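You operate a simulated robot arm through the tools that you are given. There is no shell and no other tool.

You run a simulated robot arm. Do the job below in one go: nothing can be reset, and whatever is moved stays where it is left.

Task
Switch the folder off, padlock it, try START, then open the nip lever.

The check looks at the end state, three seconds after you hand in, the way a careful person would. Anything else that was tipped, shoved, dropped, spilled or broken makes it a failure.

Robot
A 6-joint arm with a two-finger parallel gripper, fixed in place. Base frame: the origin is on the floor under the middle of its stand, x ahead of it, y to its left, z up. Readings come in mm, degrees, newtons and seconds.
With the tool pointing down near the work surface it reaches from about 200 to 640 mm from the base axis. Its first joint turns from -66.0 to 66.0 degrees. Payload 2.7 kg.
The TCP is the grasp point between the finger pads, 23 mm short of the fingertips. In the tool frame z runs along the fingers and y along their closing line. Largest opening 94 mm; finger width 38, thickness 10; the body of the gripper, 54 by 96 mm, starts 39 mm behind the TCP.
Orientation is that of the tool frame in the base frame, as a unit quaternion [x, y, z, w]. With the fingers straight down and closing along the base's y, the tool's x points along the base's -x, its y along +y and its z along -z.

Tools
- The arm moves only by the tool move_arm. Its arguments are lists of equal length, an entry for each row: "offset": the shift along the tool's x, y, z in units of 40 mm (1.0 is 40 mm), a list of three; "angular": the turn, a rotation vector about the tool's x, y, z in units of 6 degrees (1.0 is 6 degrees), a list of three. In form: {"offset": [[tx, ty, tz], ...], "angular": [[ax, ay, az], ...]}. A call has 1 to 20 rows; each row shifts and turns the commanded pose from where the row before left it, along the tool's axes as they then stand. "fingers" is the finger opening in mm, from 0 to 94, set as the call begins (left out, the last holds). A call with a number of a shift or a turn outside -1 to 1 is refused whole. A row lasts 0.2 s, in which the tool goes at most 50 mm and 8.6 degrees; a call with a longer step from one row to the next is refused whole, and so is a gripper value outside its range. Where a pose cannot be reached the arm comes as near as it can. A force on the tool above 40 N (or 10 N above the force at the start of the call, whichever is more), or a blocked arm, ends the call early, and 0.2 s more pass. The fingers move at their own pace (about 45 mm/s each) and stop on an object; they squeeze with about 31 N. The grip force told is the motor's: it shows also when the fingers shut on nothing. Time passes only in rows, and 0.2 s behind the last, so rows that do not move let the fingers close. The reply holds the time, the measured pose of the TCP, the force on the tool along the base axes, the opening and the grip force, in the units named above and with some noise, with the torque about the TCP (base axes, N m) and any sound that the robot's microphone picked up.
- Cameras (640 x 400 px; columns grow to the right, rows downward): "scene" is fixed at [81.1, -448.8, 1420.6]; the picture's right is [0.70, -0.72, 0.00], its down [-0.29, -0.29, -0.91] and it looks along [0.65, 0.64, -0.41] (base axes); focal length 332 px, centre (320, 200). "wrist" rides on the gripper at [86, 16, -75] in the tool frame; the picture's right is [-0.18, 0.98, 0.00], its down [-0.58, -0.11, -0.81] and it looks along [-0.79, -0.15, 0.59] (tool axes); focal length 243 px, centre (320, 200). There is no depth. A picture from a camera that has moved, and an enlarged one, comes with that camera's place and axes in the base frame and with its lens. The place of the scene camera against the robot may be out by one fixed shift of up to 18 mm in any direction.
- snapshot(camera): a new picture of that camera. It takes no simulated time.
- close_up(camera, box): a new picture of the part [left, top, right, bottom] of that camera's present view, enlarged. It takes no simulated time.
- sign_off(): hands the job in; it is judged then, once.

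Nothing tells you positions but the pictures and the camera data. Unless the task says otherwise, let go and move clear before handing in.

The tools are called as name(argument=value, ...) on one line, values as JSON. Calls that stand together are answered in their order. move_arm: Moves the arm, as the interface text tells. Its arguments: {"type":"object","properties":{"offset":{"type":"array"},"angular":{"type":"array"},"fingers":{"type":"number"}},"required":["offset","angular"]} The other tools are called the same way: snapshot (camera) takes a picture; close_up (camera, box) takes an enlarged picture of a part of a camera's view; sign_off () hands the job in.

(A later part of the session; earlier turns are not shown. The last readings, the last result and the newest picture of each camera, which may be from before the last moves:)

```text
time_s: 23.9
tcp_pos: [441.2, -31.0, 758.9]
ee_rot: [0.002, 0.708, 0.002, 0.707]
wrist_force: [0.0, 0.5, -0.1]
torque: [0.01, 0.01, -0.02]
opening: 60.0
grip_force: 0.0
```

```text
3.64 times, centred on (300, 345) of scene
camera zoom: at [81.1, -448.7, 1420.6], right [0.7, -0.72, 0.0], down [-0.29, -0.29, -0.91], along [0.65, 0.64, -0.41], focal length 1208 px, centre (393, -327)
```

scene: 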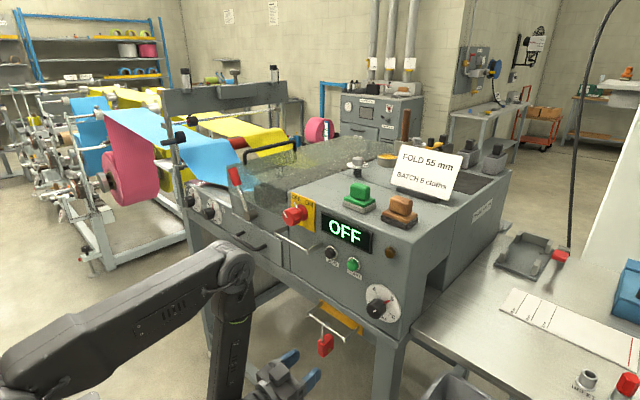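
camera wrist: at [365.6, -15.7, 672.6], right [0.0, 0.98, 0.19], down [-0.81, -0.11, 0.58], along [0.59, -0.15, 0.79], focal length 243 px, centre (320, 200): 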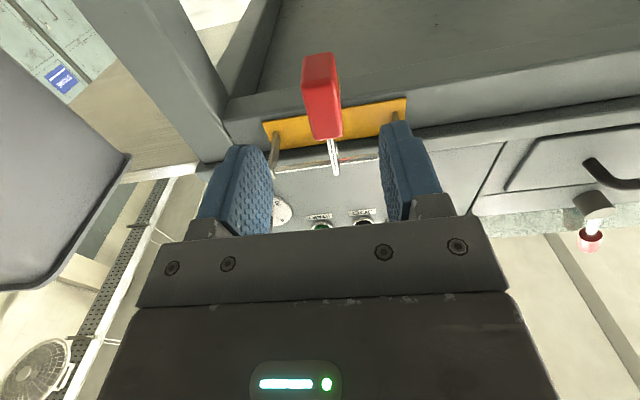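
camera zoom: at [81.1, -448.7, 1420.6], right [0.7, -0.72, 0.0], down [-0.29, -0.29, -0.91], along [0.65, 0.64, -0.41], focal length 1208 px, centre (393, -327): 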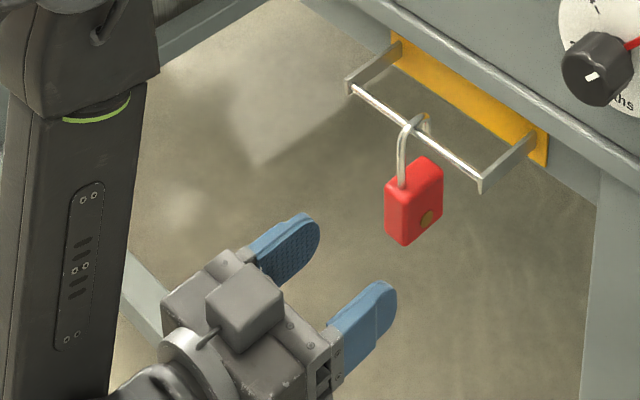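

The padlock body is about 21×40×40 mm, centred at (524, −31, 766) and lined up with the jaws. I'll advance around it and close.

move_arm(offset=[[-0.05, 0, 0.49], [0, 0, 0.49], [0, 0, 0.49], [0, 0, 0.49], [0, 0, 0]], angular=[[0, 0, 0], [0, 0, 0], [0, 0, 0], [0, 0, 0], [0, 0, 0]])

snapshot(camera="wrist")

close_up(camera="scene", box=[260, 290, 380, 390])

```text
time_s: 25.1
tcp_pos: [519.8, -30.2, 761.9]
ee_rot: [0.002, 0.708, 0.001, 0.706]
wrist_force: [-0.4, -0.4, 0.1]
torque: [0.02, -0.01, -0.01]
opening: 60.0
grip_force: 0.1
```

```text
taken
camera wrist: at [444.3, -15.3, 675.8], right [0.0, 0.98, 0.19], down [-0.8, -0.11, 0.58], along [0.59, -0.15, 0.79], focal length 243 px, centre (320, 200)
```

wrist: 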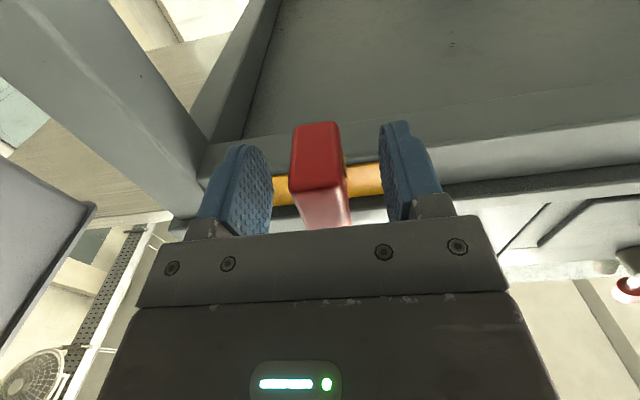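

```text
4.00 times, centred on (320, 340) of scene
camera zoom: at [81.1, -448.8, 1420.6], right [0.7, -0.72, 0.0], down [-0.29, -0.29, -0.91], along [0.65, 0.64, -0.41], focal length 1328 px, centre (320, -360)
```

zoom: 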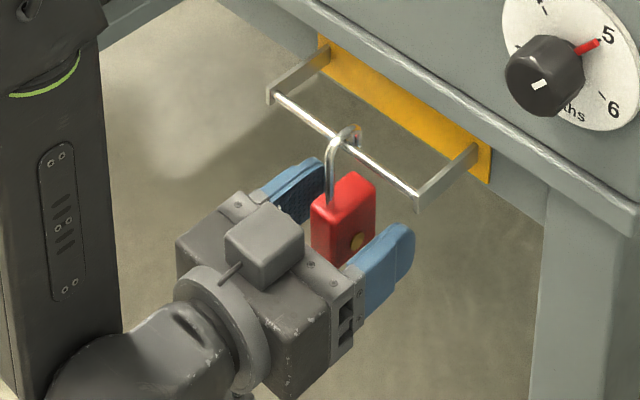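

The fingers straddle the padlock body. Closing.

move_arm(offset=[[0, 0, 0], [0, 0, 0], [0, 0, 0], [0, 0, 0]], angular=[[0, 0, 0], [0, 0, 0], [0, 0, 0], [0, 0, 0]], fingers=5)

close_up(camera="scene", box=[300, 300, 360, 360])

snapshot(camera="wrist")

```text
time_s: 26.1
tcp_pos: [519.0, -30.3, 760.2]
ee_rot: [0.0, 0.708, 0.003, 0.706]
wrist_force: [-0.4, 0.0, 0.5]
torque: [-0.02, 0.03, 0.01]
opening: 21.7
grip_force: 31.3
```

```text
6.67 times, centred on (330, 330) of scene
camera zoom: at [81.1, -448.8, 1420.6], right [0.7, -0.72, 0.0], down [-0.29, -0.29, -0.91], along [0.65, 0.64, -0.41], focal length 2214 px, centre (253, -667)
```

zoom: 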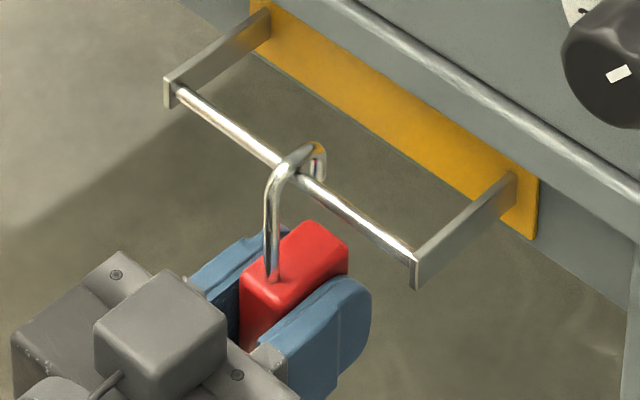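

```text
taken
camera wrist: at [444.0, -15.2, 675.7], right [0.0, 0.98, 0.19], down [-0.8, -0.11, 0.58], along [0.59, -0.15, 0.79], focal length 243 px, centre (320, 200)
```

wrist: 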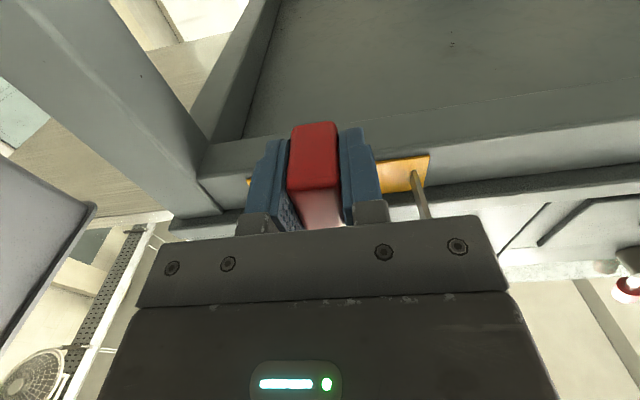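

Padlock held at 21.7 mm. I'll raise 22 mm so the short back leg clears the rail, then check.

move_arm(offset=[[-0.19, 0, 0], [-0.18, 0, 0], [-0.18, 0, 0], [0, 0, 0]], angular=[[0, 0, 0], [0, 0, 0], [0, 0, 0], [0, 0, 0]])

close_up(camera="scene", box=[300, 300, 360, 360])

```text
time_s: 27.1
tcp_pos: [518.6, -31.3, 784.3]
ee_rot: [0.001, 0.708, 0.001, 0.707]
wrist_force: [0.0, -0.8, -1.6]
torque: [-0.02, 0.01, 0.0]
opening: 21.6
grip_force: 30.3
```

```text
6.67 times, centred on (330, 330) of scene
camera zoom: at [81.1, -448.8, 1420.6], right [0.7, -0.72, 0.0], down [-0.29, -0.29, -0.91], along [0.65, 0.64, -0.41], focal length 2214 px, centre (253, -667)
```

zoom: 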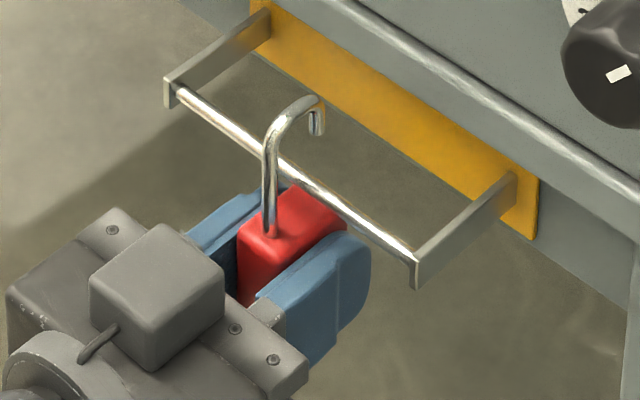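

The padlock has lifted and the tip looks slightly above the rail. I'll zoom in to check clearance at the tip and between the body and the rail.

close_up(camera="scene", box=[330, 308, 360, 338])

snapshot(camera="wrist")

close_up(camera="scene", box=[325, 308, 365, 333])

```text
13.33 times, centred on (345, 323) of scene
camera zoom: at [81.1, -448.8, 1420.6], right [0.7, -0.72, 0.0], down [-0.29, -0.29, -0.91], along [0.65, 0.64, -0.41], focal length 4428 px, centre (-13, -1440)
```

zoom: 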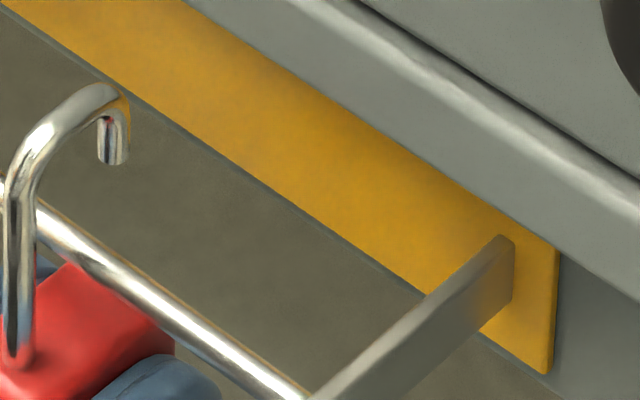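

```text
taken
camera wrist: at [442.8, -15.3, 698.2], right [0.0, 0.98, 0.19], down [-0.8, -0.11, 0.58], along [0.59, -0.15, 0.79], focal length 243 px, centre (320, 200)
```

wrist: 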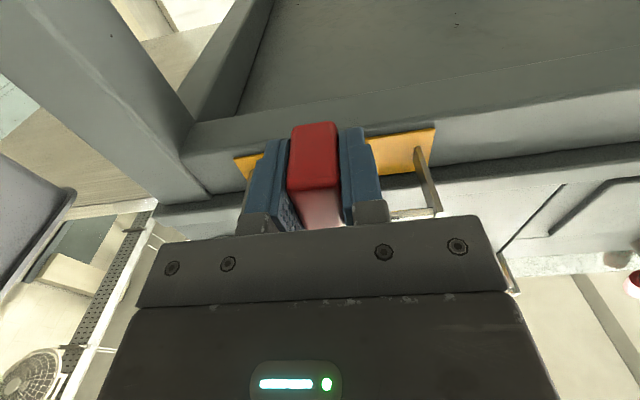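

```text
16.00 times, centred on (345, 320) of scene
camera zoom: at [81.1, -448.8, 1420.6], right [0.7, -0.72, 0.0], down [-0.29, -0.29, -0.91], along [0.65, 0.64, -0.41], focal length 5313 px, centre (-80, -1728)
```

zoom: 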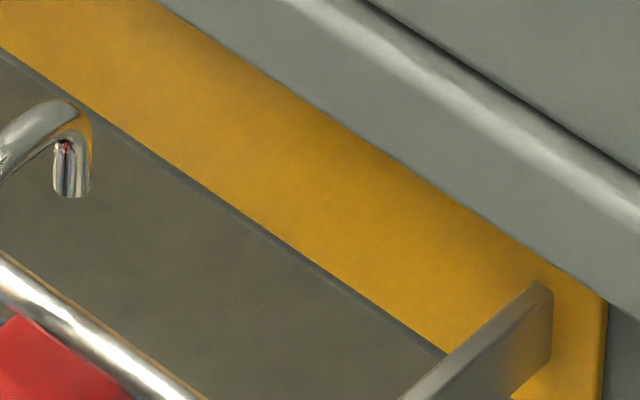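

The tip is about 10 mm above the rail and the body about 13 mm below it, so I can pull straight back 45 mm.

move_arm(offset=[[0, 0, -0.25], [0, 0, -0.3], [0, 0, -0.3], [0, 0, -0.3]], angular=[[0, 0, 0], [0, 0, 0], [0, 0, 0], [0, 0, 0]])

close_up(camera="scene", box=[280, 290, 370, 365])

```text
time_s: 28.1
tcp_pos: [472.5, -29.5, 785.1]
ee_rot: [0.001, 0.708, 0.003, 0.706]
wrist_force: [0.2, -0.6, -1.2]
torque: [0.02, -0.01, -0.03]
opening: 21.8
grip_force: 31.0
```

```text
5.33 times, centred on (325, 328) of scene
camera zoom: at [81.1, -448.8, 1420.6], right [0.7, -0.72, 0.0], down [-0.29, -0.29, -0.91], along [0.65, 0.64, -0.41], focal length 1771 px, centre (293, -480)
```

zoom: 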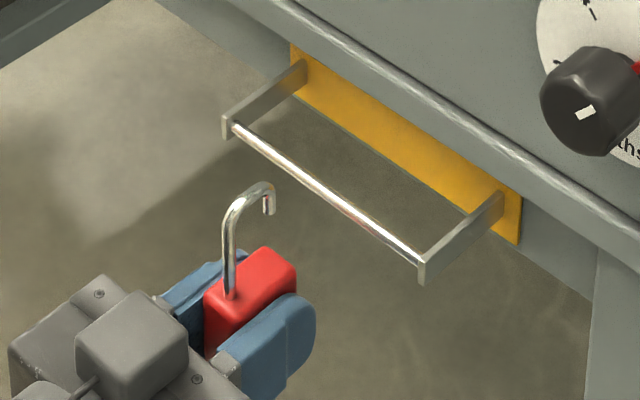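

The padlock is off the rail and held. Now I'll carry it up in front of the isolator's lock bar, which runs at x 523, z 1007, y 25 to 142.

move_arm(offset=[[-0.771, 0.473, 0], [-0.771, 0.473, 0], [-0.771, 0.473, 0], [-0.771, 0.473, 0], [-0.771, 0.473, 0], [-0.771, 0.473, 0], [0, 0, 0]], angular=[[0, 0, 0], [0, 0, 0], [0, 0, 0], [0, 0, 0], [0, 0, 0], [0, 0, 0], [0, 0, 0]])

snapshot(camera="scene")

close_up(camera="scene", box=[250, 195, 330, 265])

snapshot(camera="wrist")

```text
time_s: 29.8
tcp_pos: [472.5, 80.3, 973.2]
ee_rot: [0.0, 0.708, 0.002, 0.706]
wrist_force: [-0.2, 0.2, -0.3]
torque: [0.01, -0.01, -0.02]
opening: 21.9
grip_force: 30.9
```

```text
taken
```

scene: 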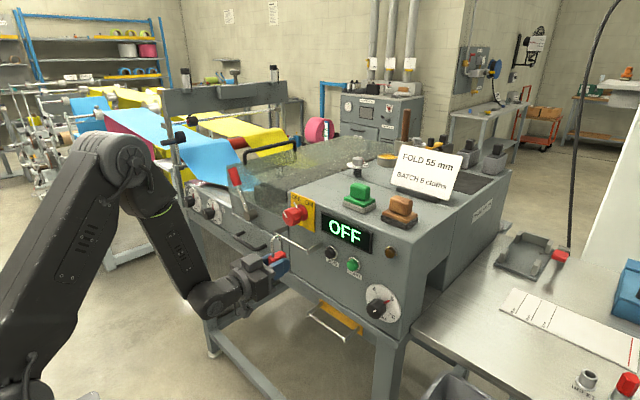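

```text
5.71 times, centred on (290, 230) of scene
camera zoom: at [81.1, -448.7, 1420.6], right [0.7, -0.72, 0.0], down [-0.29, -0.29, -0.91], along [0.65, 0.64, -0.41], focal length 1898 px, centre (491, 29)
```

zoom: 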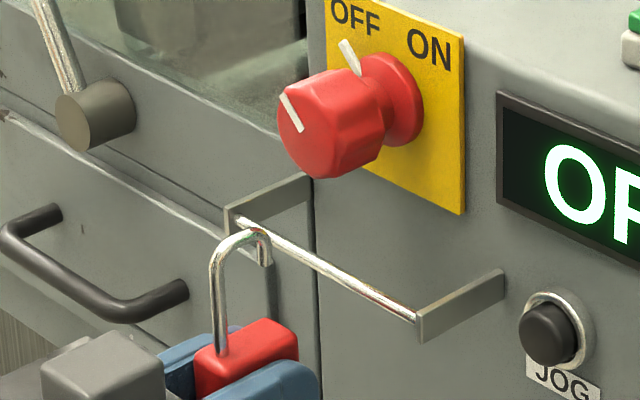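

```text
taken
camera wrist: at [396.6, 96.5, 886.5], right [0.0, 0.98, 0.19], down [-0.8, -0.11, 0.58], along [0.59, -0.15, 0.79], focal length 243 px, centre (320, 200)
```

wrist: 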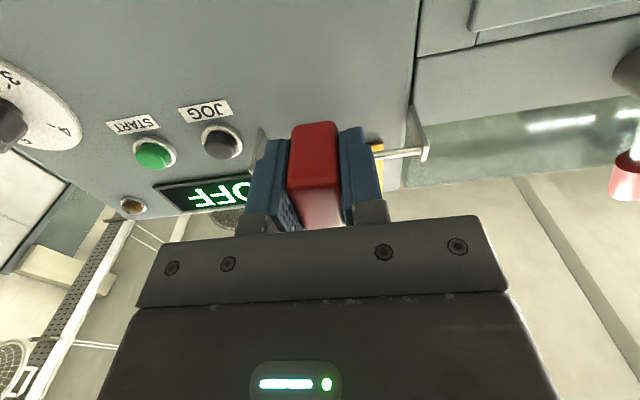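

The padlock is in front of the bar, a bit higher than needed. I'll lower 5 mm to keep clear of the knob above, then move forward 47 mm so the short leg passes over the bar.

move_arm(offset=[[0.125, 0, 0], [0, 0.05, 0.3], [0, 0, 0.3], [0, 0, 0.3], [0, 0, 0.28], [0, 0, 0]], angular=[[0, 0, 0], [0, 0, 0], [0, 0, 0], [0, 0, 0], [0, 0, 0], [0, 0, 0]])

close_up(camera="scene", box=[270, 200, 330, 260])

snapshot(camera="wrist")

```text
time_s: 31.1
tcp_pos: [521.4, 84.4, 965.4]
ee_rot: [0.002, 0.708, 0.002, 0.706]
wrist_force: [-0.3, -0.2, -1.8]
torque: [0.02, -0.01, 0.02]
opening: 21.6
grip_force: 31.4
```

```text
6.67 times, centred on (300, 230) of scene
camera zoom: at [81.1, -448.8, 1420.6], right [0.7, -0.72, 0.0], down [-0.29, -0.29, -0.91], along [0.65, 0.64, -0.41], focal length 2214 px, centre (453, 0)
```

zoom: 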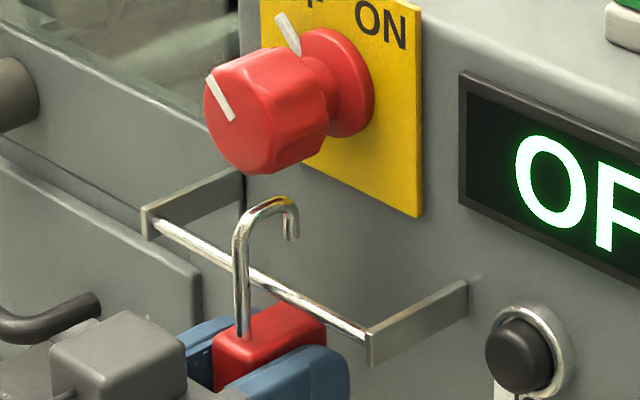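

```text
taken
camera wrist: at [445.5, 99.4, 879.3], right [0.0, 0.98, 0.19], down [-0.8, -0.11, 0.58], along [0.59, -0.15, 0.79], focal length 243 px, centre (320, 200)
```

wrist: 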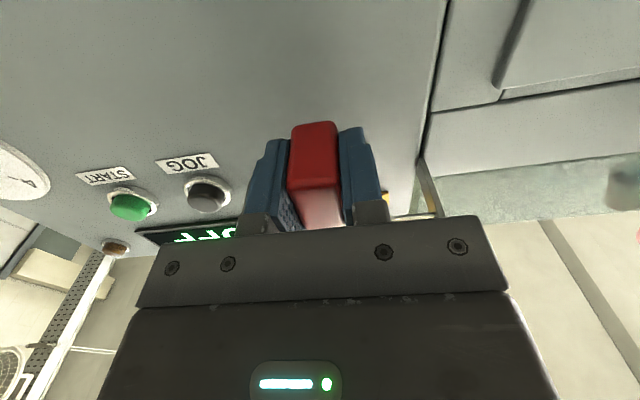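

The shackle straddles the bar with the tip behind and above it. I'll lower 15 mm and check.

move_arm(offset=[[0.12, 0, 0], [0.1, 0, 0], [0.1, 0, 0], [0.06, 0, 0], [0, 0, 0]], angular=[[0, 0, 0], [0, 0, 0], [0, 0, 0], [0, 0, 0], [0, 0, 0]])

close_up(camera="scene", box=[270, 200, 330, 260])

```text
time_s: 32.4
tcp_pos: [520.4, 83.0, 952.3]
ee_rot: [0.001, 0.708, 0.002, 0.707]
wrist_force: [0.1, -0.7, -1.6]
torque: [0.02, 0.01, -0.02]
opening: 21.7
grip_force: 31.0
```

```text
6.67 times, centred on (300, 230) of scene
camera zoom: at [81.1, -448.8, 1420.6], right [0.7, -0.72, 0.0], down [-0.29, -0.29, -0.91], along [0.65, 0.64, -0.41], focal length 2214 px, centre (453, 0)
```

zoom: 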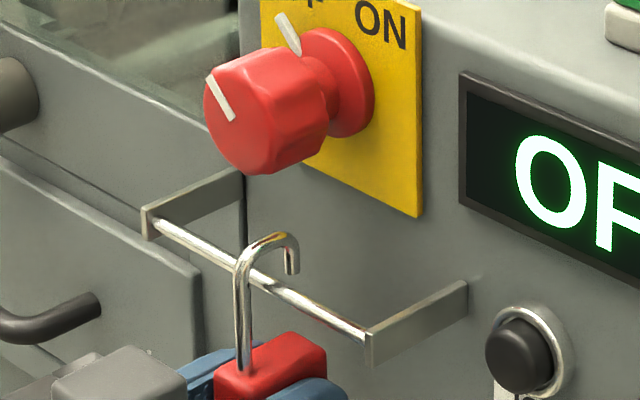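

The tip is now down to bar level behind it. I'll lower in small steps until the shackle takes the weight.

move_arm(offset=[[0.05, 0, 0], [0.05, 0, 0], [0, 0, 0]], angular=[[0, 0, 0], [0, 0, 0], [0, 0, 0]])

close_up(camera="scene", box=[280, 220, 320, 260])

```text
time_s: 33.1
tcp_pos: [521.6, 84.7, 947.3]
ee_rot: [0.001, 0.708, 0.002, 0.706]
wrist_force: [0.9, 0.4, -0.6]
torque: [0.02, 0.0, -0.01]
opening: 22.1
grip_force: 31.0
```

```text
10.00 times, centred on (300, 240) of scene
camera zoom: at [81.1, -448.8, 1420.6], right [0.7, -0.72, 0.0], down [-0.29, -0.29, -0.91], along [0.65, 0.64, -0.41], focal length 3321 px, centre (520, -200)
```

zoom: 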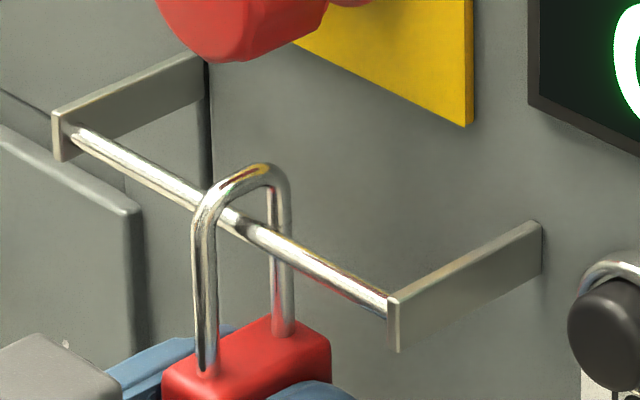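

The shackle has snapped shut around the bar, so the padlock is closed. I'll lower a little more so it hangs gently before I release.

move_arm(offset=[[0.05, 0, 0], [0.03, 0, 0], [0, 0, 0]], angular=[[0, 0, 0], [0, 0, 0], [0, 0, 0]])

close_up(camera="scene", box=[280, 220, 320, 260])

```text
time_s: 34.0
tcp_pos: [520.3, 83.6, 943.2]
ee_rot: [0.001, 0.707, 0.002, 0.707]
wrist_force: [2.5, 0.6, 4.0]
torque: [-0.08, 0.16, 0.01]
opening: 21.6
grip_force: 31.0
```

```text
10.00 times, centred on (300, 240) of scene
camera zoom: at [81.1, -448.7, 1420.6], right [0.7, -0.72, 0.0], down [-0.29, -0.29, -0.91], along [0.65, 0.64, -0.41], focal length 3321 px, centre (520, -200)
```

zoom: 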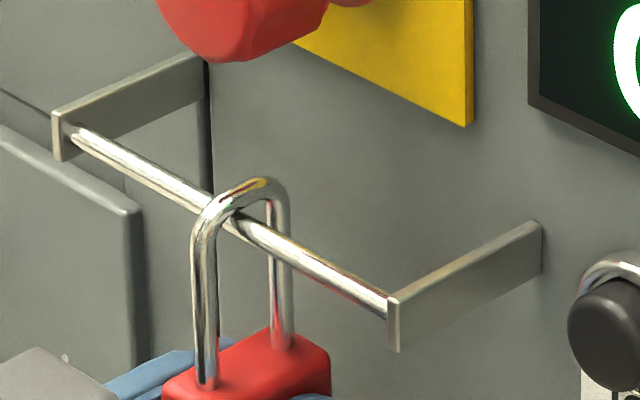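

The shackle now rests on the bar, with a light upward reaction. I'll open the fingers and back out.

move_arm(offset=[[0, 0, 0], [0, 0, 0], [0, 0, 0], [0, 0, 0]], angular=[[0, 0, 0], [0, 0, 0], [0, 0, 0], [0, 0, 0]], fingers=60)

move_arm(offset=[[0, 0, -0.4], [0, 0, -0.6], [0, 0, -0.6], [0, 0, -0.6], [0, 0, 0]], angular=[[0, 0, 0], [0, 0, 0], [0, 0, 0], [0, 0, 0], [0, 0, 0]])

close_up(camera="scene", box=[250, 180, 370, 280])

snapshot(camera="wrist")

```text
time_s: 35.0
tcp_pos: [520.5, 82.6, 941.6]
ee_rot: [0.002, 0.708, 0.001, 0.706]
wrist_force: [0.0, -0.3, 0.0]
torque: [0.01, -0.02, -0.02]
opening: 60.1
grip_force: 0.1
```

```text
time_s: 36.1
tcp_pos: [432.3, 82.8, 943.0]
ee_rot: [0.002, 0.708, 0.002, 0.706]
wrist_force: [0.5, 0.7, 0.0]
torque: [-0.01, -0.01, -0.01]
opening: 60.1
grip_force: 0.1
```

```text
4.00 times, centred on (310, 230) of scene
camera zoom: at [81.1, -448.8, 1420.6], right [0.7, -0.72, 0.0], down [-0.29, -0.29, -0.91], along [0.65, 0.64, -0.41], focal length 1328 px, centre (360, 80)
```

zoom: 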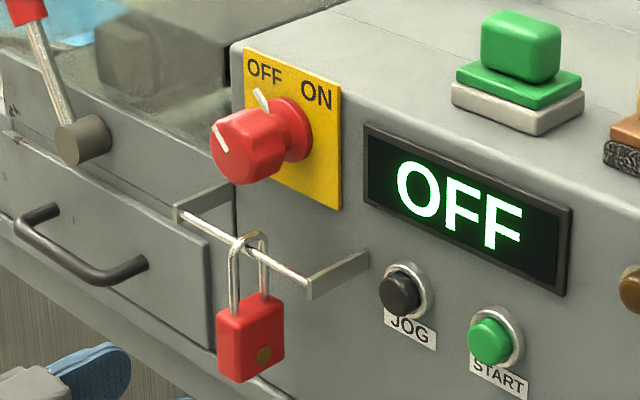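

```text
taken
camera wrist: at [357.0, 98.2, 857.8], right [0.0, 0.98, 0.19], down [-0.81, -0.11, 0.58], along [0.59, -0.15, 0.79], focal length 243 px, centre (320, 200)
```

wrist: 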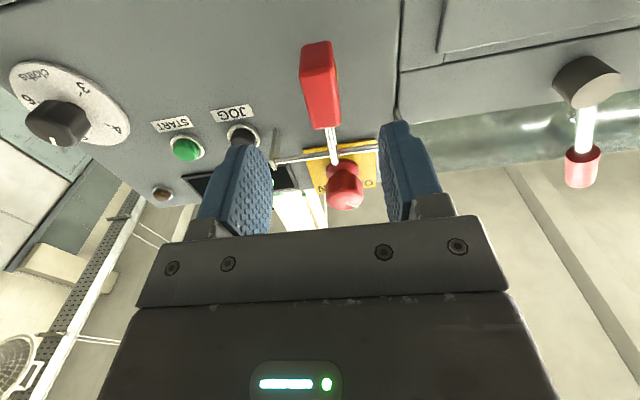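

The padlock hangs closed on the isolator's lock bar. Next is START at about (558, −79, 999). I'll close the fingers and move in front of it.

move_arm(offset=[[-0.285, -0.81, 0.04], [-0.285, -0.81, 0.04], [-0.285, -0.81, 0.04], [-0.285, -0.81, 0.04], [-0.285, -0.81, 0.04], [0, 0, 0]], angular=[[0, 0, 0], [0, 0, 0], [0, 0, 0], [0, 0, 0], [0, 0, 0], [0, 0, 0]], fingers=0)

snapshot(camera="wrist")

close_up(camera="wrist", box=[240, 20, 440, 180])

snapshot(camera="scene")

```text
time_s: 37.5
tcp_pos: [437.4, -78.7, 998.2]
ee_rot: [0.0, 0.708, 0.003, 0.706]
wrist_force: [0.0, 0.1, 0.0]
torque: [0.0, 0.01, -0.01]
opening: 0.0
grip_force: 30.8
```

```text
taken
camera wrist: at [363.0, -61.8, 912.0], right [0.0, 0.98, 0.19], down [-0.8, -0.11, 0.58], along [0.59, -0.15, 0.79], focal length 243 px, centre (320, 200)
```

wrist: 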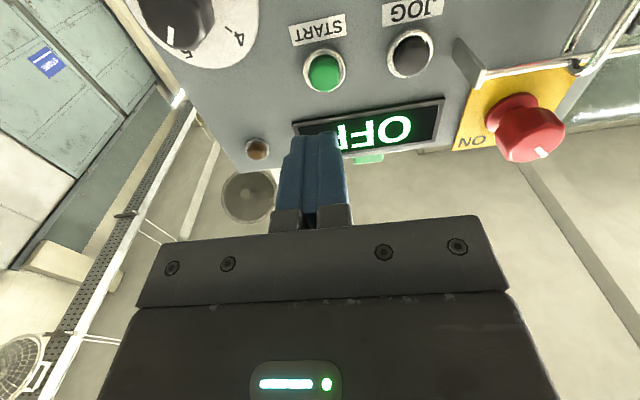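

```text
2.50 times, centred on (340, 100) of wrist
camera zoom: at [363.0, -61.8, 912.0], right [0.0, 0.98, 0.19], down [-0.8, -0.11, 0.58], along [0.59, -0.15, 0.79], focal length 606 px, centre (270, 450)
```

zoom: 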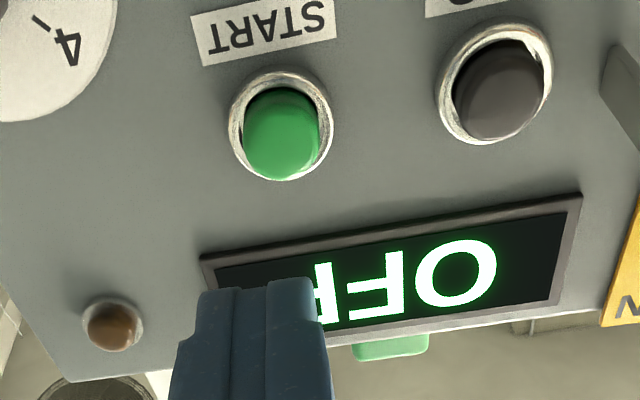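

```text
taken
```

scene: 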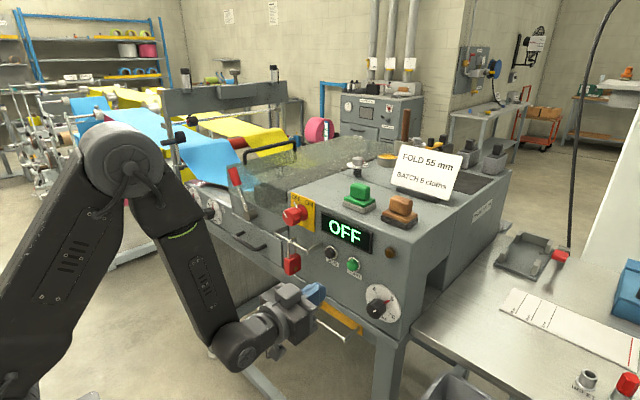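

START's face is at about (553, −75, 1006). I'll align with it and approach to just short of contact.

move_arm(offset=[[-0.21, 0.08, 0.1], [0, 0, 0.7], [0, 0, 0.7], [0, 0, 0.6], [0, 0, 0]], angular=[[0, 0, 0], [0, 0, 0], [0, 0, 0], [0, 0, 0], [0, 0, 0]])

snapshot(camera="wrist")

close_up(camera="scene", box=[300, 220, 400, 300])

```text
time_s: 38.8
tcp_pos: [526.2, -74.3, 1007.6]
ee_rot: [0.002, 0.708, 0.001, 0.706]
wrist_force: [-0.9, 0.2, 0.8]
torque: [-0.02, -0.02, 0.03]
opening: 0.0
grip_force: 30.7
```

```text
taken
camera wrist: at [451.1, -57.9, 922.1], right [0.0, 0.98, 0.19], down [-0.8, -0.11, 0.58], along [0.59, -0.15, 0.79], focal length 243 px, centre (320, 200)
```

wrist: 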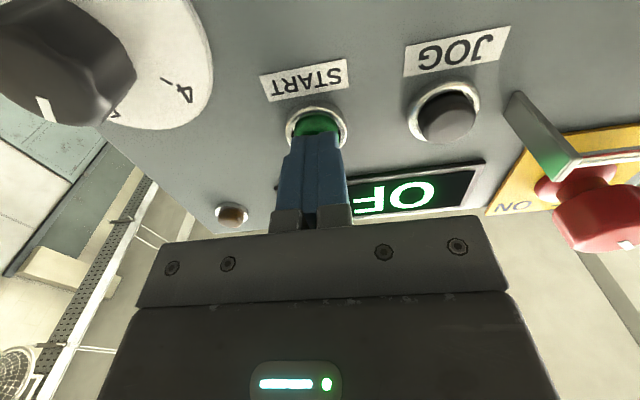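

```text
5.00 times, centred on (350, 260) of scene
camera zoom: at [81.1, -448.8, 1420.6], right [0.7, -0.72, 0.0], down [-0.29, -0.29, -0.91], along [0.65, 0.64, -0.41], focal length 1660 px, centre (170, -100)
```

zoom: 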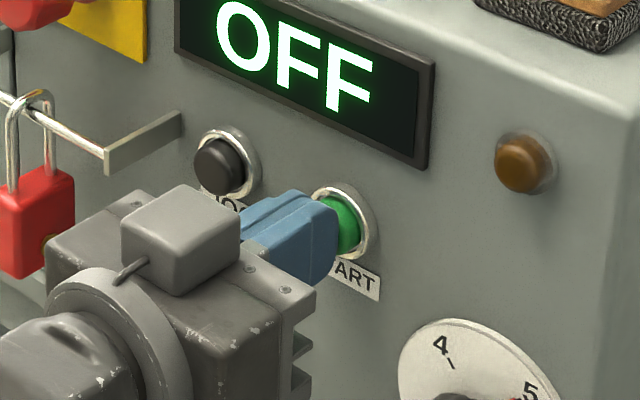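

Fingertips are right in front of the START button. I'll press gently in small steps.

move_arm(offset=[[0, 0, 0.05], [0, 0, 0.05], [0, 0, 0.05], [0, 0, 0]], angular=[[0, 0, 0], [0, 0, 0], [0, 0, 0], [0, 0, 0]])

close_up(camera="scene", box=[300, 210, 400, 300])

```text
time_s: 39.8
tcp_pos: [531.8, -75.1, 1007.4]
ee_rot: [0.002, 0.708, 0.002, 0.706]
wrist_force: [-2.2, 1.7, -0.5]
torque: [-0.01, -0.02, 0.05]
opening: 0.0
grip_force: 31.0
heard: click
```

```text
4.44 times, centred on (350, 255) of scene
camera zoom: at [81.1, -448.7, 1420.7], right [0.7, -0.72, 0.0], down [-0.29, -0.29, -0.91], along [0.65, 0.64, -0.41], focal length 1476 px, centre (187, -44)
```

zoom: 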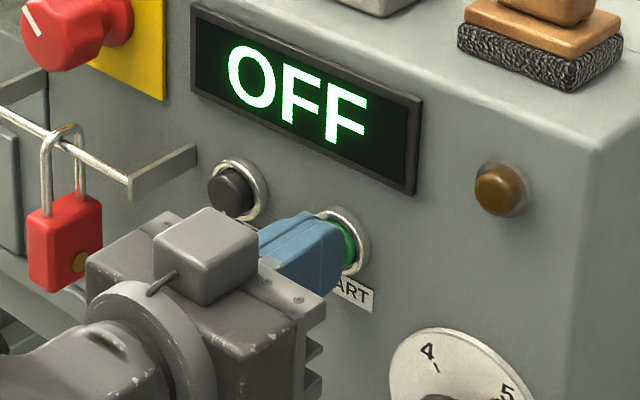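

I heard a click, the display stays OFF and nothing started. I'll press a touch deeper to be sure of full travel, then back off.

move_arm(offset=[[0, 0, 0.05], [0, 0, 0], [0, 0, 0]], angular=[[0, 0, 0], [0, 0, 0], [0, 0, 0]])

snapshot(camera="scene")

move_arm(offset=[[0, 0, -0.4], [0, 0, -0.7], [0, 0, -0.7], [0, 0, -0.7], [0, 0, 0]], angular=[[0, 0, 0], [0, 0, 0], [0, 0, 0], [0, 0, 0], [0, 0, 0]])

close_up(camera="scene", box=[250, 180, 410, 300])

```text
time_s: 40.5
tcp_pos: [531.5, -74.8, 1007.9]
ee_rot: [0.002, 0.707, 0.001, 0.707]
wrist_force: [-9.6, -1.3, 4.6]
torque: [0.0, -0.07, -0.03]
opening: 0.0
grip_force: 31.1
```

```text
taken
```

scene: 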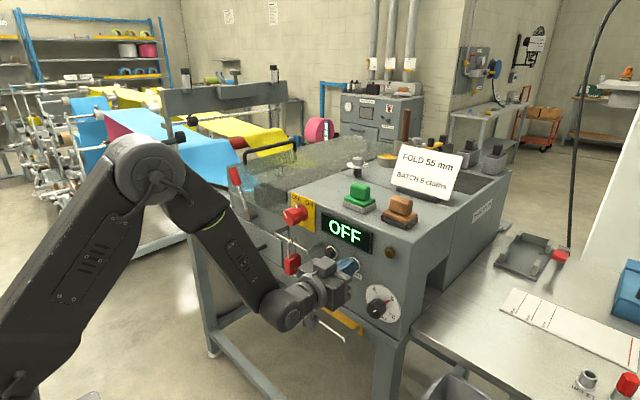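

```text
time_s: 41.8
tcp_pos: [432.5, -75.4, 1007.5]
ee_rot: [0.001, 0.708, 0.002, 0.707]
wrist_force: [-0.4, 0.4, 0.1]
torque: [-0.02, 0.01, 0.0]
opening: 0.1
grip_force: 31.2
```

```text
3.33 times, centred on (330, 240) of scene
camera zoom: at [81.1, -448.8, 1420.6], right [0.7, -0.72, 0.0], down [-0.29, -0.29, -0.91], along [0.65, 0.64, -0.41], focal length 1107 px, centre (287, 67)
```

zoom: 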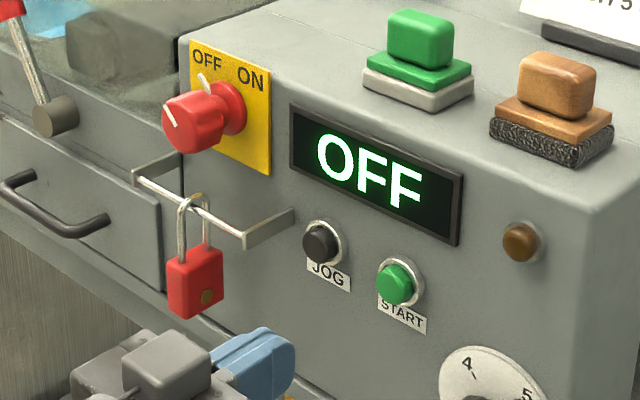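

START was tried and the folder stayed dead, with the padlock and switch unchanged. Now for the nip lever: the hub is near (545, 295, 996), with the red grip from about (539, 328, 1080) to (537, 348, 1124). I'll go to a standoff in front of the grip.

move_arm(offset=[[-0.2, 0.86, 0], [-0.2, 0.86, 0], [-0.2, 0.86, 0], [-0.2, 0.86, 0], [-0.2, 0.86, 0], [-0.2, 0.86, 0]], angular=[[0, 0, 0], [0, 0, 0], [0, 0, 0], [0, 0, 0], [0, 0, 0], [0, 0, 0]], fingers=50)

move_arm(offset=[[-0.2, 0.8, 0], [-0.2, 0.8, 0], [-0.2, 0.8, 0], [-0.2, 0.8, 0], [-0.1, 0.4, 0], [0, 0, 0]], angular=[[0, 0, 0], [0, 0, 0], [0, 0, 0], [0, 0, 0], [0, 0, 0], [0, 0, 0]])

snapshot(camera="wrist")

snapshot(camera="scene")

```text
time_s: 43.1
tcp_pos: [430.9, 131.4, 1058.1]
ee_rot: [0.002, 0.708, 0.001, 0.706]
wrist_force: [-0.4, 0.4, 0.2]
torque: [0.0, 0.02, 0.0]
opening: 49.8
grip_force: 0.0
```

```text
time_s: 44.5
tcp_pos: [430.0, 273.1, 1092.8]
ee_rot: [0.002, 0.708, 0.001, 0.706]
wrist_force: [-0.6, 0.0, -0.8]
torque: [0.03, 0.03, -0.02]
opening: 49.9
grip_force: 0.1
```

```text
taken
camera wrist: at [356.6, 289.3, 1006.9], right [0.0, 0.98, 0.19], down [-0.8, -0.11, 0.58], along [0.59, -0.15, 0.79], focal length 243 px, centre (320, 200)
```

wrist: 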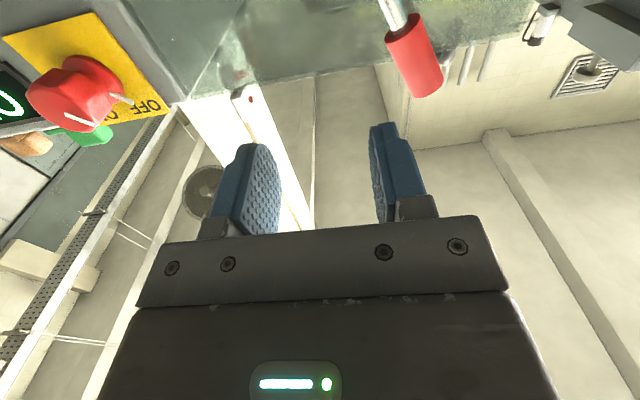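

```text
taken
```

scene: 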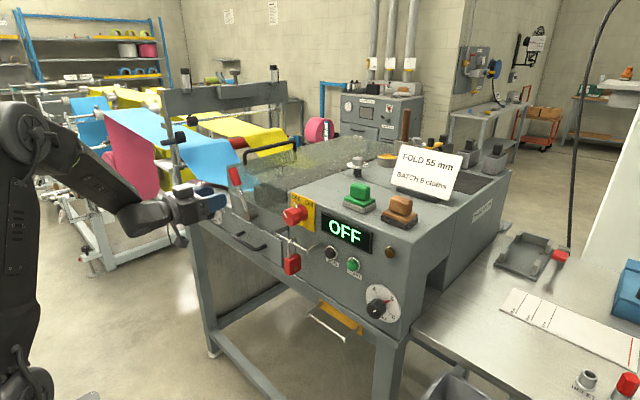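

The red grip is centred near (538, 340, 1098), leaning about 24° left. I'll move in line with it and roll the jaws to match.

move_arm(offset=[[-0.06, 0.84, 0], [-0.06, 0.84, 0], [0, 0, 0], [0, 0, 0], [0, 0, 0], [0, 0, 0], [0, 0, 0]], angular=[[0, 0, 0], [0, 0, 0], [0, 0, -1], [0, 0, -1], [0, 0, -1], [0, 0, -1], [0, 0, 0]], fingers=60)

snapshot(camera="wrist")

close_up(camera="wrist", box=[220, 0, 460, 180])

snapshot(camera="scene")

```text
time_s: 46.1
tcp_pos: [429.9, 343.4, 1098.0]
ee_rot: [-0.147, 0.693, -0.145, 0.691]
wrist_force: [0.6, -0.3, 0.9]
torque: [-0.01, 0.0, 0.01]
opening: 59.8
grip_force: 0.0
```

```text
taken
camera wrist: at [355.2, 321.1, 1012.5], right [0.0, 0.97, -0.23], down [-0.81, 0.13, 0.58], along [0.59, 0.18, 0.78], focal length 243 px, centre (320, 200)
```

wrist: 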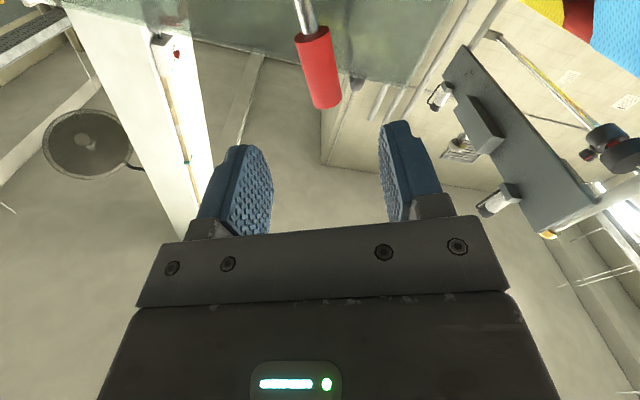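

```text
2.22 times, centred on (340, 90) of wrist
camera zoom: at [355.2, 321.1, 1012.5], right [0.0, 0.97, -0.23], down [-0.81, 0.13, 0.58], along [0.59, 0.18, 0.78], focal length 539 px, centre (276, 444)
```

zoom: 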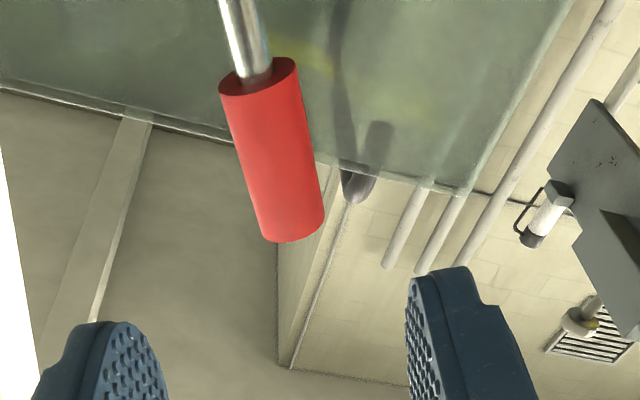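

```text
taken
```

scene: 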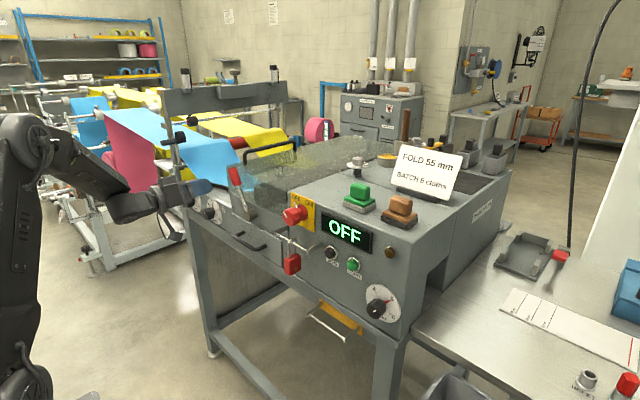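

The jaws are centred on the grip, which leans about 5° more than the jaws. I'll add that roll and advance around it.

move_arm(offset=[[0, 0, 0], [0, 0, 0.7], [0, 0, 0.7], [0, 0, 0.6], [0, 0, 0.4], [0, 0, 0]], angular=[[0, 0, -0.75], [0, 0, 0], [0, 0, 0], [0, 0, 0], [0, 0, 0], [0, 0, 0]])

snapshot(camera="wrist")

close_up(camera="scene", box=[150, 130, 300, 240])

```text
time_s: 47.5
tcp_pos: [528.0, 342.7, 1098.4]
ee_rot: [-0.173, 0.687, -0.172, 0.685]
wrist_force: [-0.7, -0.1, -0.3]
torque: [0.02, 0.02, 0.01]
opening: 59.7
grip_force: 0.0
```

```text
taken
camera wrist: at [451.5, 315.1, 1014.2], right [0.0, 0.95, -0.3], down [-0.81, 0.18, 0.57], along [0.59, 0.24, 0.77], focal length 243 px, centre (320, 200)
```

wrist: 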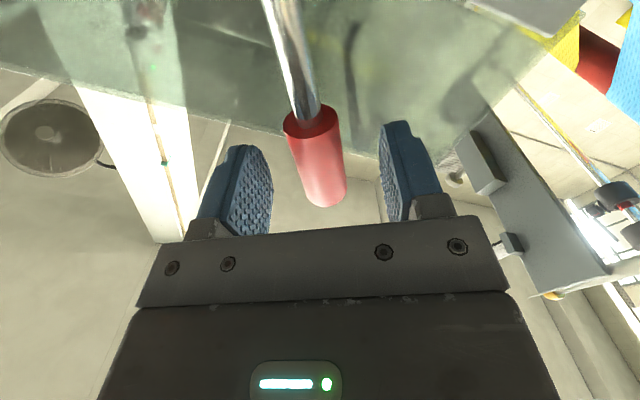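

```text
3.64 times, centred on (225, 185) of scene
camera zoom: at [81.1, -448.8, 1420.6], right [0.7, -0.72, 0.0], down [-0.29, -0.29, -0.91], along [0.65, 0.64, -0.41], focal length 1208 px, centre (666, 254)
```

zoom: 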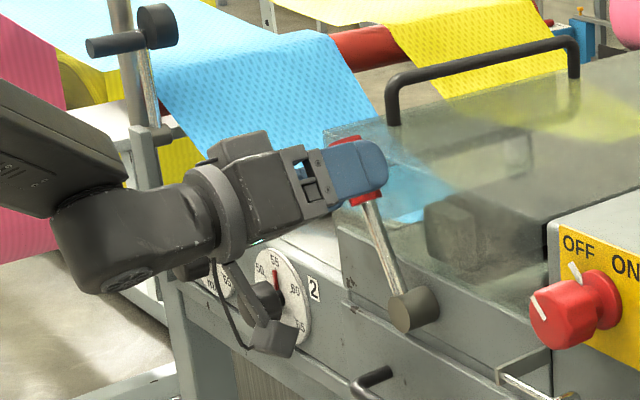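

The fingers straddle the grip. Closing on it.

move_arm(offset=[[0, 0, 0], [0, 0, 0], [0, 0, 0], [0, 0, 0]], angular=[[0, 0, 0], [0, 0, 0], [0, 0, 0], [0, 0, 0]], fingers=8)

snapshot(camera="wrist")

```text
time_s: 48.5
tcp_pos: [525.8, 342.8, 1096.8]
ee_rot: [-0.173, 0.687, -0.17, 0.685]
wrist_force: [-0.9, -3.5, 0.4]
torque: [1.03, -0.03, -0.13]
opening: 24.2
grip_force: 44.9
```

```text
taken
camera wrist: at [451.2, 315.0, 1014.4], right [0.0, 0.95, -0.3], down [-0.81, 0.18, 0.57], along [0.59, 0.24, 0.77], focal length 243 px, centre (320, 200)
```

wrist: 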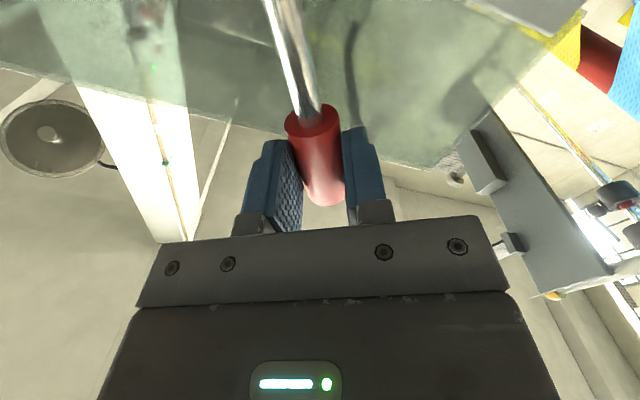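

Gripped at 24 mm. I'll test the travel gently, first a few degrees to the right (toward −y), while watching the force.

move_arm(offset=[[0.004, -0.15, 0], [0, 0, 0]], angular=[[0, 0, 0.5], [0, 0, 0]])

```text
time_s: 49.1
tcp_pos: [527.1, 338.1, 1099.1]
ee_rot: [-0.157, 0.69, -0.154, 0.689]
wrist_force: [-0.6, 3.0, -1.9]
torque: [-0.02, -0.65, 0.5]
opening: 24.5
grip_force: 44.8
```

It moved about 6 mm with little force. I'll continue a few more degrees in the same direction.

move_arm(offset=[[0.004, -0.15, 0], [0.004, -0.15, 0], [0, 0, 0]], angular=[[0, 0, 0.5], [0, 0, 0.5], [0, 0, 0]])

close_up(camera="scene", box=[200, 150, 300, 230])

```text
time_s: 50.0
tcp_pos: [526.8, 325.6, 1105.1]
ee_rot: [-0.118, 0.699, -0.117, 0.696]
wrist_force: [-6.2, 8.5, -5.4]
torque: [0.72, -0.47, 0.38]
opening: 24.2
grip_force: 44.6
```

```text
5.00 times, centred on (250, 190) of scene
camera zoom: at [81.0, -448.4, 1420.8], right [0.7, -0.72, 0.0], down [-0.29, -0.29, -0.91], along [0.65, 0.64, -0.41], focal length 1660 px, centre (670, 250)
```

zoom: 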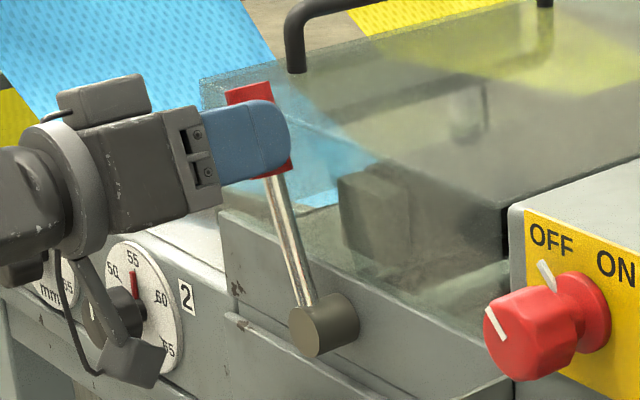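

The lever moves freely to the right with about 10 N of resistance, so it wasn't at a stop that way. I'll keep following its arc around the hub.

move_arm(offset=[[0.0156, -0.298, 0], [0.0156, -0.298, 0], [0.0156, -0.298, 0], [0.0156, -0.298, 0], [0, 0, 0]], angular=[[0, 0, 1], [0, 0, 1], [0, 0, 1], [0, 0, 1], [0, 0, 0]])

close_up(camera="scene", box=[200, 150, 300, 230])

```text
time_s: 51.1
tcp_pos: [526.0, 280.3, 1110.7]
ee_rot: [0.03, 0.707, 0.031, 0.706]
wrist_force: [-15.3, -2.1, 2.4]
torque: [-0.05, -0.25, -0.11]
opening: 24.3
grip_force: 44.8
stopped in row 5: the force on the tool passed its limit at 41 N (the readings are from after the stop); the commanded pose is now the measured one
```

```text
5.00 times, centred on (250, 190) of scene
camera zoom: at [80.6, -448.9, 1420.6], right [0.7, -0.72, 0.0], down [-0.29, -0.29, -0.91], along [0.65, 0.64, -0.41], focal length 1660 px, centre (670, 250)
```

zoom: 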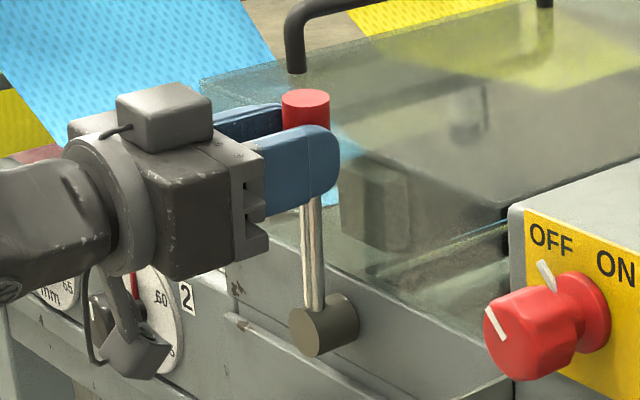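

The lever is near vertical and the force limit tripped, either at a stop or from alignment strain. I'll try a small further increment to tell which.

move_arm(offset=[[0, 0, -0.03], [0.004, -0.1, 0], [0, 0, 0]], angular=[[0, 0, 0], [0, 0, 0.33], [0, 0, 0]])

```text
time_s: 51.9
tcp_pos: [526.6, 275.3, 1109.9]
ee_rot: [0.04, 0.706, 0.045, 0.705]
wrist_force: [-0.3, 8.2, 9.0]
torque: [0.7, 0.5, 0.34]
opening: 24.5
grip_force: 44.7
```

It still moves, so that was strain rather than a stop. I'll continue with smaller steps and slightly less inward motion.

move_arm(offset=[[-0.02, -0.15, 0], [0.0, -0.15, 0], [0.0, -0.15, 0], [0.004, -0.15, 0], [0, 0, 0]], angular=[[0, 0, 0.5], [0, 0, 0.5], [0, 0, 0.5], [0, 0, 0.5], [0, 0, 0]])

close_up(camera="scene", box=[200, 150, 300, 230])

```text
time_s: 53.1
tcp_pos: [526.5, 252.5, 1103.4]
ee_rot: [0.114, 0.699, 0.117, 0.696]
wrist_force: [12.2, 12.7, 4.2]
torque: [1.18, -0.2, 0.18]
opening: 24.4
grip_force: 44.9
```

```text
5.00 times, centred on (250, 190) of scene
camera zoom: at [81.5, -448.4, 1420.7], right [0.7, -0.72, 0.0], down [-0.29, -0.29, -0.91], along [0.65, 0.64, -0.41], focal length 1660 px, centre (670, 250)
```

zoom: 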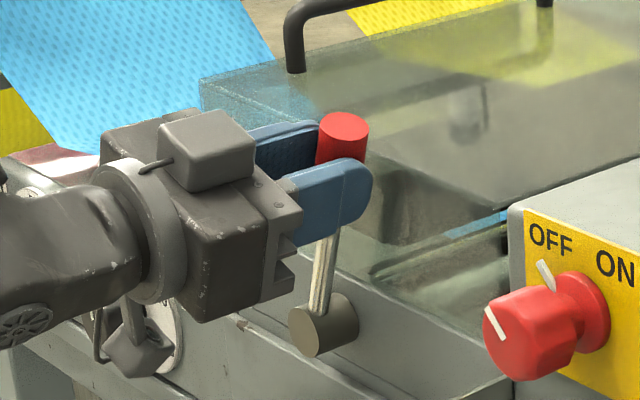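

Behind the guard the nip block is visibly shifting and a gap is appearing, so right is the opening direction. I'll continue along the arc.

move_arm(offset=[[0.0, -0.15, -0.02], [0.004, -0.15, -0.01], [0.004, -0.15, 0], [0.004, -0.15, 0], [0, 0, 0]], angular=[[0, 0, 0.5], [0, 0, 0.5], [0, 0, 0.5], [0, 0, 0.5], [0, 0, 0]])

close_up(camera="scene", box=[200, 150, 300, 230])

```text
time_s: 54.1
tcp_pos: [526.7, 237.5, 1097.7]
ee_rot: [0.171, 0.685, 0.187, 0.683]
wrist_force: [8.9, 9.4, -0.5]
torque: [-2.06, 0.14, 0.28]
opening: 25.0
grip_force: 44.7
stopped in row 5: the force on the tool passed its limit at 42 N (the readings are from after the stop); the commanded pose is now the measured one
```

```text
5.00 times, centred on (250, 190) of scene
camera zoom: at [81.4, -448.4, 1420.7], right [0.7, -0.72, 0.0], down [-0.29, -0.29, -0.91], along [0.65, 0.64, -0.41], focal length 1660 px, centre (670, 250)
```

zoom: 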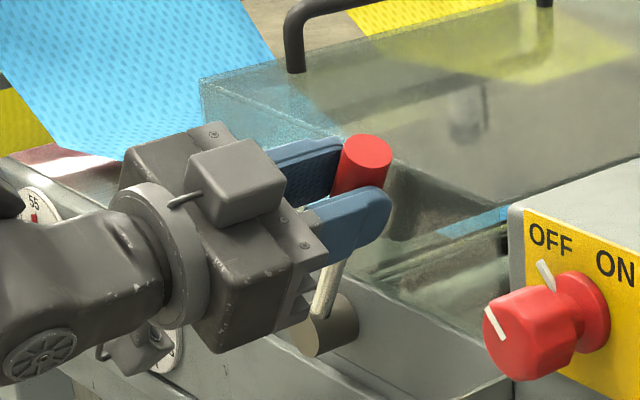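

The lever is now at about 27° on the right side, mirrored from the start, and the force and torque rose like an end stop. I'll relieve the twist and nudge once more to confirm.

move_arm(offset=[[0, -0.04, -0.02], [0, -0.06, 0], [0, 0, 0]], angular=[[0, 0, -0.3], [0, 0, 0], [0, 0, 0]])

close_up(camera="scene", box=[200, 150, 300, 230])

```text
time_s: 54.7
tcp_pos: [525.9, 236.6, 1098.4]
ee_rot: [0.161, 0.687, 0.181, 0.685]
wrist_force: [14.7, 9.4, -2.7]
torque: [-0.84, 0.01, 0.17]
opening: 24.3
grip_force: 44.8
stopped in row 2: the force on the tool passed its limit at 45 N (the readings are from after the stop); the commanded pose is now the measured one
```

```text
5.00 times, centred on (250, 190) of scene
camera zoom: at [81.6, -448.4, 1420.7], right [0.7, -0.72, 0.0], down [-0.29, -0.29, -0.91], along [0.65, 0.64, -0.41], focal length 1660 px, centre (670, 250)
```

zoom: 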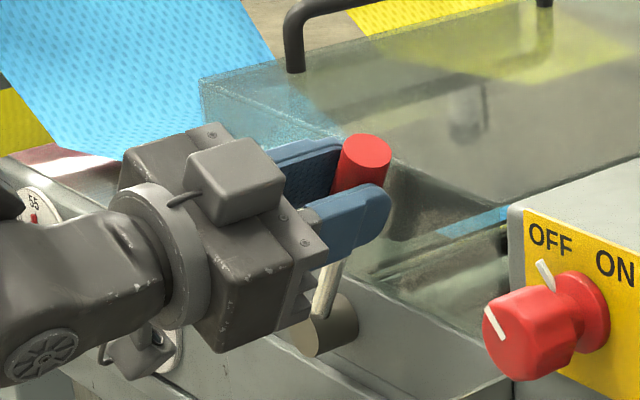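

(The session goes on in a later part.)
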